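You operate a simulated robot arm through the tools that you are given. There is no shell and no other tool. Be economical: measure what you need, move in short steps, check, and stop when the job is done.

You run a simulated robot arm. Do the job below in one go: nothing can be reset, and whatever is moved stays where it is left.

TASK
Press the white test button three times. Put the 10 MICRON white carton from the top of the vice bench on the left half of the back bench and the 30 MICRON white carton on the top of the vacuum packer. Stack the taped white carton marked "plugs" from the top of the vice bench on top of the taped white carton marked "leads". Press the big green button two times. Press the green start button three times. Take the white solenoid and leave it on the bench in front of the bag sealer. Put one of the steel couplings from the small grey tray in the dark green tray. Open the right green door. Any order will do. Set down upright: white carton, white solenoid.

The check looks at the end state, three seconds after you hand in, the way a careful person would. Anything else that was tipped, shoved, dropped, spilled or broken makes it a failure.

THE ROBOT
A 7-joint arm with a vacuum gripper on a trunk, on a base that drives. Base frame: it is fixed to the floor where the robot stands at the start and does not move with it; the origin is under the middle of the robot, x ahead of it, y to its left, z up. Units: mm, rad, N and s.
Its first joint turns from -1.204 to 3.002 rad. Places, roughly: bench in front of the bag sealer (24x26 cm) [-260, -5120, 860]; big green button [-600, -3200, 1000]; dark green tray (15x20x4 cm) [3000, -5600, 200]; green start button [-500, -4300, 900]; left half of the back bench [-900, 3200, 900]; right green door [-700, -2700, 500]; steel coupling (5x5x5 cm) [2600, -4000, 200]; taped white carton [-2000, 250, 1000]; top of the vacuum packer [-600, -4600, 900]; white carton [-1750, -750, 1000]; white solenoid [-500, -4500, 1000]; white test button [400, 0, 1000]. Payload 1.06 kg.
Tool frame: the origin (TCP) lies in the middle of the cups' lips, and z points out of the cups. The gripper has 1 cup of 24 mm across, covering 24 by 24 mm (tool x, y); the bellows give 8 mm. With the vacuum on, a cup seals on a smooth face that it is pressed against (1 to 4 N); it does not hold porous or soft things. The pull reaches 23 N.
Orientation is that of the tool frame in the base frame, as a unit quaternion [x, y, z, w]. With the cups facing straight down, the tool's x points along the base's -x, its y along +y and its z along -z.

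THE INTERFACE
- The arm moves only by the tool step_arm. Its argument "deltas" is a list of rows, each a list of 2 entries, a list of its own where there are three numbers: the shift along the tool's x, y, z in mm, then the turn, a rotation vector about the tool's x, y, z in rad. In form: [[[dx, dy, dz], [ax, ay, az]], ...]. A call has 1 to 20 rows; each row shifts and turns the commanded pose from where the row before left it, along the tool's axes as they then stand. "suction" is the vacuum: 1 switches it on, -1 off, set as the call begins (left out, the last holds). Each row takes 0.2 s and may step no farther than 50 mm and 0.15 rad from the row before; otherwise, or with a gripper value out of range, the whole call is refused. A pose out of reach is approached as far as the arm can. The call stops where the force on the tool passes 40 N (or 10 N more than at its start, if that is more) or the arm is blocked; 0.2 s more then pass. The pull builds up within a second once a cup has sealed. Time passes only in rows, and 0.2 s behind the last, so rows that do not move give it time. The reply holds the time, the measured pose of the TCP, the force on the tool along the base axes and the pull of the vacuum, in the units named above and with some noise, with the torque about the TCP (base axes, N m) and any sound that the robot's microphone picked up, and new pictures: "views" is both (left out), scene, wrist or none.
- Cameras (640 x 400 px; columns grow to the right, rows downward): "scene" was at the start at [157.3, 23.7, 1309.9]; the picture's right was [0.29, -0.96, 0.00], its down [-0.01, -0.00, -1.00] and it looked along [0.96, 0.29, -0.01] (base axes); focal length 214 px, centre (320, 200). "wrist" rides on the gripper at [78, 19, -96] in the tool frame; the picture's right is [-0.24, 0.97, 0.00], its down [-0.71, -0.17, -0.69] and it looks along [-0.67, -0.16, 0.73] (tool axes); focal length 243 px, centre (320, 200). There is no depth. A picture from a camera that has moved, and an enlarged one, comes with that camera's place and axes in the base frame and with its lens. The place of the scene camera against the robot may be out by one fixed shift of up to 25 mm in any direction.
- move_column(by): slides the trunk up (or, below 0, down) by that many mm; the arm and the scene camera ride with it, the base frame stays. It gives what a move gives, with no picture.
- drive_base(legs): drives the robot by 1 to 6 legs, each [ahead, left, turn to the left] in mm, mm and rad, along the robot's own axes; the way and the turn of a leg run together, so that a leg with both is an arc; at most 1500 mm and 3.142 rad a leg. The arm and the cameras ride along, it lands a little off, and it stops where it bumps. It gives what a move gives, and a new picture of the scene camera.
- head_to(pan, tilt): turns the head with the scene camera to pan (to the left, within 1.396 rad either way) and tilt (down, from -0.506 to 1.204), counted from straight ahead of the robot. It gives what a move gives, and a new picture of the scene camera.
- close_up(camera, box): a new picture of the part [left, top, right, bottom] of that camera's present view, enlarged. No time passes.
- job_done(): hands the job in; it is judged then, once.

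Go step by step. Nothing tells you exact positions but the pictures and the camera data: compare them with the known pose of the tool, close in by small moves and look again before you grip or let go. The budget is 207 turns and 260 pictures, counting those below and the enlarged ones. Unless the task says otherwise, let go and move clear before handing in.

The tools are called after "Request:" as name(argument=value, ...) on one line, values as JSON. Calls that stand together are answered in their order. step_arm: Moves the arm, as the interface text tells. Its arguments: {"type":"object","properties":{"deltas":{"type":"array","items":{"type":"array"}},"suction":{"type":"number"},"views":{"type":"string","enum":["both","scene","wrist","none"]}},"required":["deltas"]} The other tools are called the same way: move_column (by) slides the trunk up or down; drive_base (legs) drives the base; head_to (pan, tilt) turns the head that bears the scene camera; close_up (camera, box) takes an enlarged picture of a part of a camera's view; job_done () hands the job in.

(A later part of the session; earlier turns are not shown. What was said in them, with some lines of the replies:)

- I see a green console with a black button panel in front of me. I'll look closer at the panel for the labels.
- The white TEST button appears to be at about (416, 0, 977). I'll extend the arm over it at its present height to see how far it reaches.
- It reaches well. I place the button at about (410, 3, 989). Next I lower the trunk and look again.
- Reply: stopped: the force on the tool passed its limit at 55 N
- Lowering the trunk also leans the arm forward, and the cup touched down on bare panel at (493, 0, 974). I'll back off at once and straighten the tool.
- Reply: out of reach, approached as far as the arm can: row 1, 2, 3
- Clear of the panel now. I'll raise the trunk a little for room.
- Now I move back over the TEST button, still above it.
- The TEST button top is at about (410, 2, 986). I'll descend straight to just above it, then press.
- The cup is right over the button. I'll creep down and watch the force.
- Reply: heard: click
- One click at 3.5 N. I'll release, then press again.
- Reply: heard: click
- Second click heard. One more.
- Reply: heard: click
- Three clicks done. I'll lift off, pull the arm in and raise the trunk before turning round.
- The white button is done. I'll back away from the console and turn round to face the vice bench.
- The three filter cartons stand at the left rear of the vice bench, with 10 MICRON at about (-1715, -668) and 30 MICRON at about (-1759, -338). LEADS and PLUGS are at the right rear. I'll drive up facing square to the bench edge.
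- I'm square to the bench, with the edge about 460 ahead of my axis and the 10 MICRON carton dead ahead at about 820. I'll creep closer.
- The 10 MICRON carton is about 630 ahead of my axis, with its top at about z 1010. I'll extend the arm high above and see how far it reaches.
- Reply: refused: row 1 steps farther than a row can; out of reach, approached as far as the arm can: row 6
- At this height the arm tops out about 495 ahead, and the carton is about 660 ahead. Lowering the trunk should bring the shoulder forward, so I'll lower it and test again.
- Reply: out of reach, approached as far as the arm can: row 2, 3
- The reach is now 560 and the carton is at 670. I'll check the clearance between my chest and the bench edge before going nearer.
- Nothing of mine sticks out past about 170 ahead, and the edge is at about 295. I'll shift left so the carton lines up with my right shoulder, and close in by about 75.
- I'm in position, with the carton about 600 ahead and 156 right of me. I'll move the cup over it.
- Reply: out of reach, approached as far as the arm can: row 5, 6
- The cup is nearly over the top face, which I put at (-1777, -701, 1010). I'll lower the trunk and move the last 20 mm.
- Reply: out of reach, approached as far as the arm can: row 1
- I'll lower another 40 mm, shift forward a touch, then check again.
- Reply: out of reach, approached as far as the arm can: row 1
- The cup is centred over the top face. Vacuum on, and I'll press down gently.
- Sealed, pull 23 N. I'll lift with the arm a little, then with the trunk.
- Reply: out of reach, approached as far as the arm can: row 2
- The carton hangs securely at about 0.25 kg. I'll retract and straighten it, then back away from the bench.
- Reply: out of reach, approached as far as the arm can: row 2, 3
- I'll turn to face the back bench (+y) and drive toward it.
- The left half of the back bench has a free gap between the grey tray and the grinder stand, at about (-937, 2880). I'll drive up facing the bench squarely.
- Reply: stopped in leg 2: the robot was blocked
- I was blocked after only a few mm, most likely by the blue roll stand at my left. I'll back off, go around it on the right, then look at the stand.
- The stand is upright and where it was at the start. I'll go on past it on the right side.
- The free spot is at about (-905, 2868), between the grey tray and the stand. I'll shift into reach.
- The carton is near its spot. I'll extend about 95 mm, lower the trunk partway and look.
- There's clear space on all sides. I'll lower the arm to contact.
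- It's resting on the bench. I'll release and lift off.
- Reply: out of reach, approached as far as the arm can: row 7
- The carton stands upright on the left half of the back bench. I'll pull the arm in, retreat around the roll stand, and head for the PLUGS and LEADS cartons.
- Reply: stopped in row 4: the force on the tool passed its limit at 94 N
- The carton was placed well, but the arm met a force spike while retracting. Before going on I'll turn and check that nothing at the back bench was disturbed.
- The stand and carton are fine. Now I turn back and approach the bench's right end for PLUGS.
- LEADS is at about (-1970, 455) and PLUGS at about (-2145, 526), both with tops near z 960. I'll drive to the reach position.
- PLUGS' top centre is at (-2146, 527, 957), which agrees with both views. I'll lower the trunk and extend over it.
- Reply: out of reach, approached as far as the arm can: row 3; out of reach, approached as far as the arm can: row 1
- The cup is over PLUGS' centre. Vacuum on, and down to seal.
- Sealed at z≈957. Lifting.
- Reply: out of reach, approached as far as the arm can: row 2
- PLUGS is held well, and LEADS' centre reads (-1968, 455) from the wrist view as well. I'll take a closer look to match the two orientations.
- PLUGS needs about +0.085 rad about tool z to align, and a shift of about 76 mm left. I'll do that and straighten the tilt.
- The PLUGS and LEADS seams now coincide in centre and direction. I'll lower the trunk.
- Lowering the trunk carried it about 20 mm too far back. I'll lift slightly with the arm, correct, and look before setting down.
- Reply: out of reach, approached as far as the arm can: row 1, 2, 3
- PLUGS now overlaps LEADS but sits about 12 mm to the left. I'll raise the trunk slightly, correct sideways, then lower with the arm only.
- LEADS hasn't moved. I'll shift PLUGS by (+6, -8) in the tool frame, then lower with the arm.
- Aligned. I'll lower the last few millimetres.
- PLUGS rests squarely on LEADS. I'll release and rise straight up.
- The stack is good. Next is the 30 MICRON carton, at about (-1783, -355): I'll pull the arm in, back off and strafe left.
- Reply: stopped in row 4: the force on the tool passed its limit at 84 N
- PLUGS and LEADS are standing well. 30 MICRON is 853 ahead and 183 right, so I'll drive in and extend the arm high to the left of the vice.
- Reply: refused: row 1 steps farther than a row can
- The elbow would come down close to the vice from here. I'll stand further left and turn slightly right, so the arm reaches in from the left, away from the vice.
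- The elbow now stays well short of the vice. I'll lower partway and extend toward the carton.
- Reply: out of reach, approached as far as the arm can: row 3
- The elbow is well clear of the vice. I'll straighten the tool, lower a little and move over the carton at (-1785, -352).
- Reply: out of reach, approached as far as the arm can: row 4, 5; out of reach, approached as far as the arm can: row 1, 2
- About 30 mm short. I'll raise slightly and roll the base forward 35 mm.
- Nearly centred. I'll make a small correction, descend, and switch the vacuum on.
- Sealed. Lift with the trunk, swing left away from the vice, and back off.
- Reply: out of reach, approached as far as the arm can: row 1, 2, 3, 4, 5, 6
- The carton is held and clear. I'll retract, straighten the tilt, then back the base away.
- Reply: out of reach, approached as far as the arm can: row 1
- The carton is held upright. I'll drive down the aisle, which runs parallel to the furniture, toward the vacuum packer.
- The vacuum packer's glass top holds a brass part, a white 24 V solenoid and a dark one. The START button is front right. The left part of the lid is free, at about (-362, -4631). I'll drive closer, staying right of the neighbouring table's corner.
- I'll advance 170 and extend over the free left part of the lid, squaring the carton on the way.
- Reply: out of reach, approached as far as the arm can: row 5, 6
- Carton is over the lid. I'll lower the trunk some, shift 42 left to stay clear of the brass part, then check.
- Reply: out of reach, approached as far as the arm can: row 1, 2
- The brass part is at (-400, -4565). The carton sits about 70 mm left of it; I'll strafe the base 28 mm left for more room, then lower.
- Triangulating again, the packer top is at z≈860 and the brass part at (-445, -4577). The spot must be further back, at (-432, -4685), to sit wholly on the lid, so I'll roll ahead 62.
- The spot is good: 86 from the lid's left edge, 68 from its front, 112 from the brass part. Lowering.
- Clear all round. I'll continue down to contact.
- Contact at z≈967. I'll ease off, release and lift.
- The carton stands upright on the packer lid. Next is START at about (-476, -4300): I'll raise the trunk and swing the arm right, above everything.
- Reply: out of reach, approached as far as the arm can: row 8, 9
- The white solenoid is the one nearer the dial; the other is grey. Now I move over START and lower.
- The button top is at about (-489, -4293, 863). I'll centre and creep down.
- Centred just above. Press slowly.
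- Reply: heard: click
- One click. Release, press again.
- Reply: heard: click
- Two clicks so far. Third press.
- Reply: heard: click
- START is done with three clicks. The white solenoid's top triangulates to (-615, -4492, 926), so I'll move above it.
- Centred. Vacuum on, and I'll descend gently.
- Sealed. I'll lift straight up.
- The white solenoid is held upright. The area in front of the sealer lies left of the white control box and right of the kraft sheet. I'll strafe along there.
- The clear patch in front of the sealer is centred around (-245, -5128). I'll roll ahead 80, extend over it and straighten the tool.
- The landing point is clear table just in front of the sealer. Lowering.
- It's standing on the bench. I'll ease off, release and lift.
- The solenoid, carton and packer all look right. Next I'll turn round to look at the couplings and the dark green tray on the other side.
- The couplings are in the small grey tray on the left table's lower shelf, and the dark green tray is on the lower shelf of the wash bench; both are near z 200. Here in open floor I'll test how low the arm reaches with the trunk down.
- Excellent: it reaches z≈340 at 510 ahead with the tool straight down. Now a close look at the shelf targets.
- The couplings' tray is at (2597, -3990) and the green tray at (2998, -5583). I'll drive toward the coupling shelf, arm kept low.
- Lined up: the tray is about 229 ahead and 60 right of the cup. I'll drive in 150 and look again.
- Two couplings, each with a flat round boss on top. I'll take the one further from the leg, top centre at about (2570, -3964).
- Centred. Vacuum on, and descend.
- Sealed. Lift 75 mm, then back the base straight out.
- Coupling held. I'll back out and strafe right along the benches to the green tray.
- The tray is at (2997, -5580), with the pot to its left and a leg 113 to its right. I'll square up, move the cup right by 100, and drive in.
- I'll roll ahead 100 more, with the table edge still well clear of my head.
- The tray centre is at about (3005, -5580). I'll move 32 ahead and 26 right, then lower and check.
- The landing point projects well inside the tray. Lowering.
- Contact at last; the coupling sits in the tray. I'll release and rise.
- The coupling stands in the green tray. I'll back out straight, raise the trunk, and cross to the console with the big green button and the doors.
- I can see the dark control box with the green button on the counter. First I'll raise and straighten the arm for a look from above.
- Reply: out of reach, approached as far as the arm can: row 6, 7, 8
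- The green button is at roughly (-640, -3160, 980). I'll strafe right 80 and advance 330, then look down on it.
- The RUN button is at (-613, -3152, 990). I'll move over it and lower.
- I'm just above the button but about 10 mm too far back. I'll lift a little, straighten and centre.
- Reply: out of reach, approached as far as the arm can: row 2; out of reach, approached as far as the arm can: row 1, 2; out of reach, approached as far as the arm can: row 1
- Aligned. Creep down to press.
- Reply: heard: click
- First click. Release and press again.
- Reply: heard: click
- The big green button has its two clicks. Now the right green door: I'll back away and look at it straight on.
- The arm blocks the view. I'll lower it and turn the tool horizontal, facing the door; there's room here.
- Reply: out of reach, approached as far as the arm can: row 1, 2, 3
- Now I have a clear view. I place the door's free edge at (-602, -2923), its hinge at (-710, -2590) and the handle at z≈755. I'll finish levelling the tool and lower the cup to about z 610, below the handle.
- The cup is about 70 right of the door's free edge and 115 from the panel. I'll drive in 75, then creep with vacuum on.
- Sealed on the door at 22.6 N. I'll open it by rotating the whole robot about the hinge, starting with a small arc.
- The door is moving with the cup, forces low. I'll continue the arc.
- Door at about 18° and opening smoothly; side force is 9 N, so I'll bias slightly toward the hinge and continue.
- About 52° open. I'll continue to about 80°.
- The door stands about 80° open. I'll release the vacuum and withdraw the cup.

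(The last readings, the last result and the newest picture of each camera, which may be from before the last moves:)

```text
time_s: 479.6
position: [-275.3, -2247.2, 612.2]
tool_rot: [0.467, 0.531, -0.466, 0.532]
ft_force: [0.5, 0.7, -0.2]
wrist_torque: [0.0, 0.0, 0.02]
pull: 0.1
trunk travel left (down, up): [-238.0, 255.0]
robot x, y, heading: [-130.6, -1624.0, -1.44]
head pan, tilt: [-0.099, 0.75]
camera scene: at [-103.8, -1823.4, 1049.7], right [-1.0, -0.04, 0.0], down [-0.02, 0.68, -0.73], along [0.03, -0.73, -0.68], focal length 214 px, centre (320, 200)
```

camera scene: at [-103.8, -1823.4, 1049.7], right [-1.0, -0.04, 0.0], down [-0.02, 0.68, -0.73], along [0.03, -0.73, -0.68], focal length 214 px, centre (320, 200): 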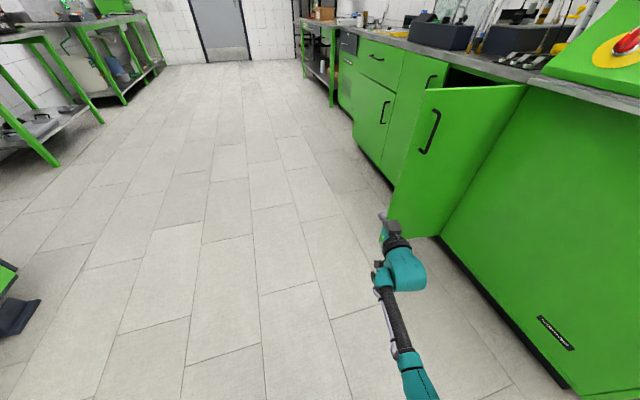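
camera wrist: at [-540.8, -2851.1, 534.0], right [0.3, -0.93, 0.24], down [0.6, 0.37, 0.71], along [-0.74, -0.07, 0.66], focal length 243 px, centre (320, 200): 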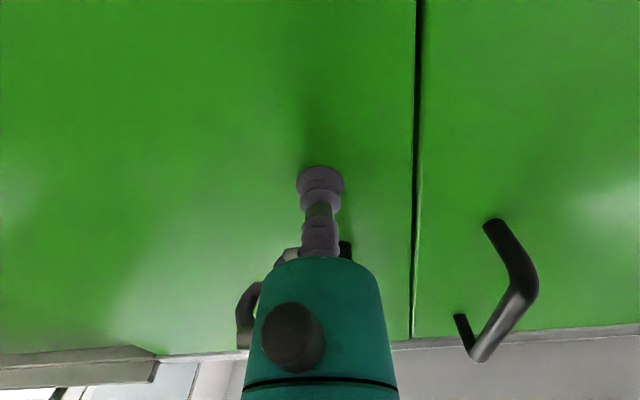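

Everything on the list is done, and the door stays open with the robot clear of everything. I'm handing in.

Request:
job_done()

```text
The job is handed in.
```

I did every item on the list and handed the job in; the check's result has not come back to me.

- **Buttons:** I pressed the white test button three times, the big green button (RUN) twice and the green start button three times. The robot heard a click for each press.
- **10 MICRON carton:** It stands upright on the left half of the back bench.
- **30 MICRON carton:** It stands upright on the vacuum packer's lid.
- **"Plugs" carton:** It sits squarely on top of "leads".
- **White solenoid:** It stands upright on the bench in front of the bag sealer.
- **Steel coupling:** One is standing in the dark green tray.
- **Right green door:** It is about 80° open and stayed there after I let go.

Three bumps along the way could matter to the check:

- **Roll stand:** The base touched the blue roll stand near the back bench. It was still upright and in place when I looked.
- **Test console:** The cup came down once on bare panel while I was lowering the trunk, between the buttons and sockets. Nothing there looked disturbed.
- **Arm force spikes:** Pulling the arm in twice stopped it on a force spike (94 N at the back bench, 84 N at the vice bench). Both places looked undisturbed afterwards.
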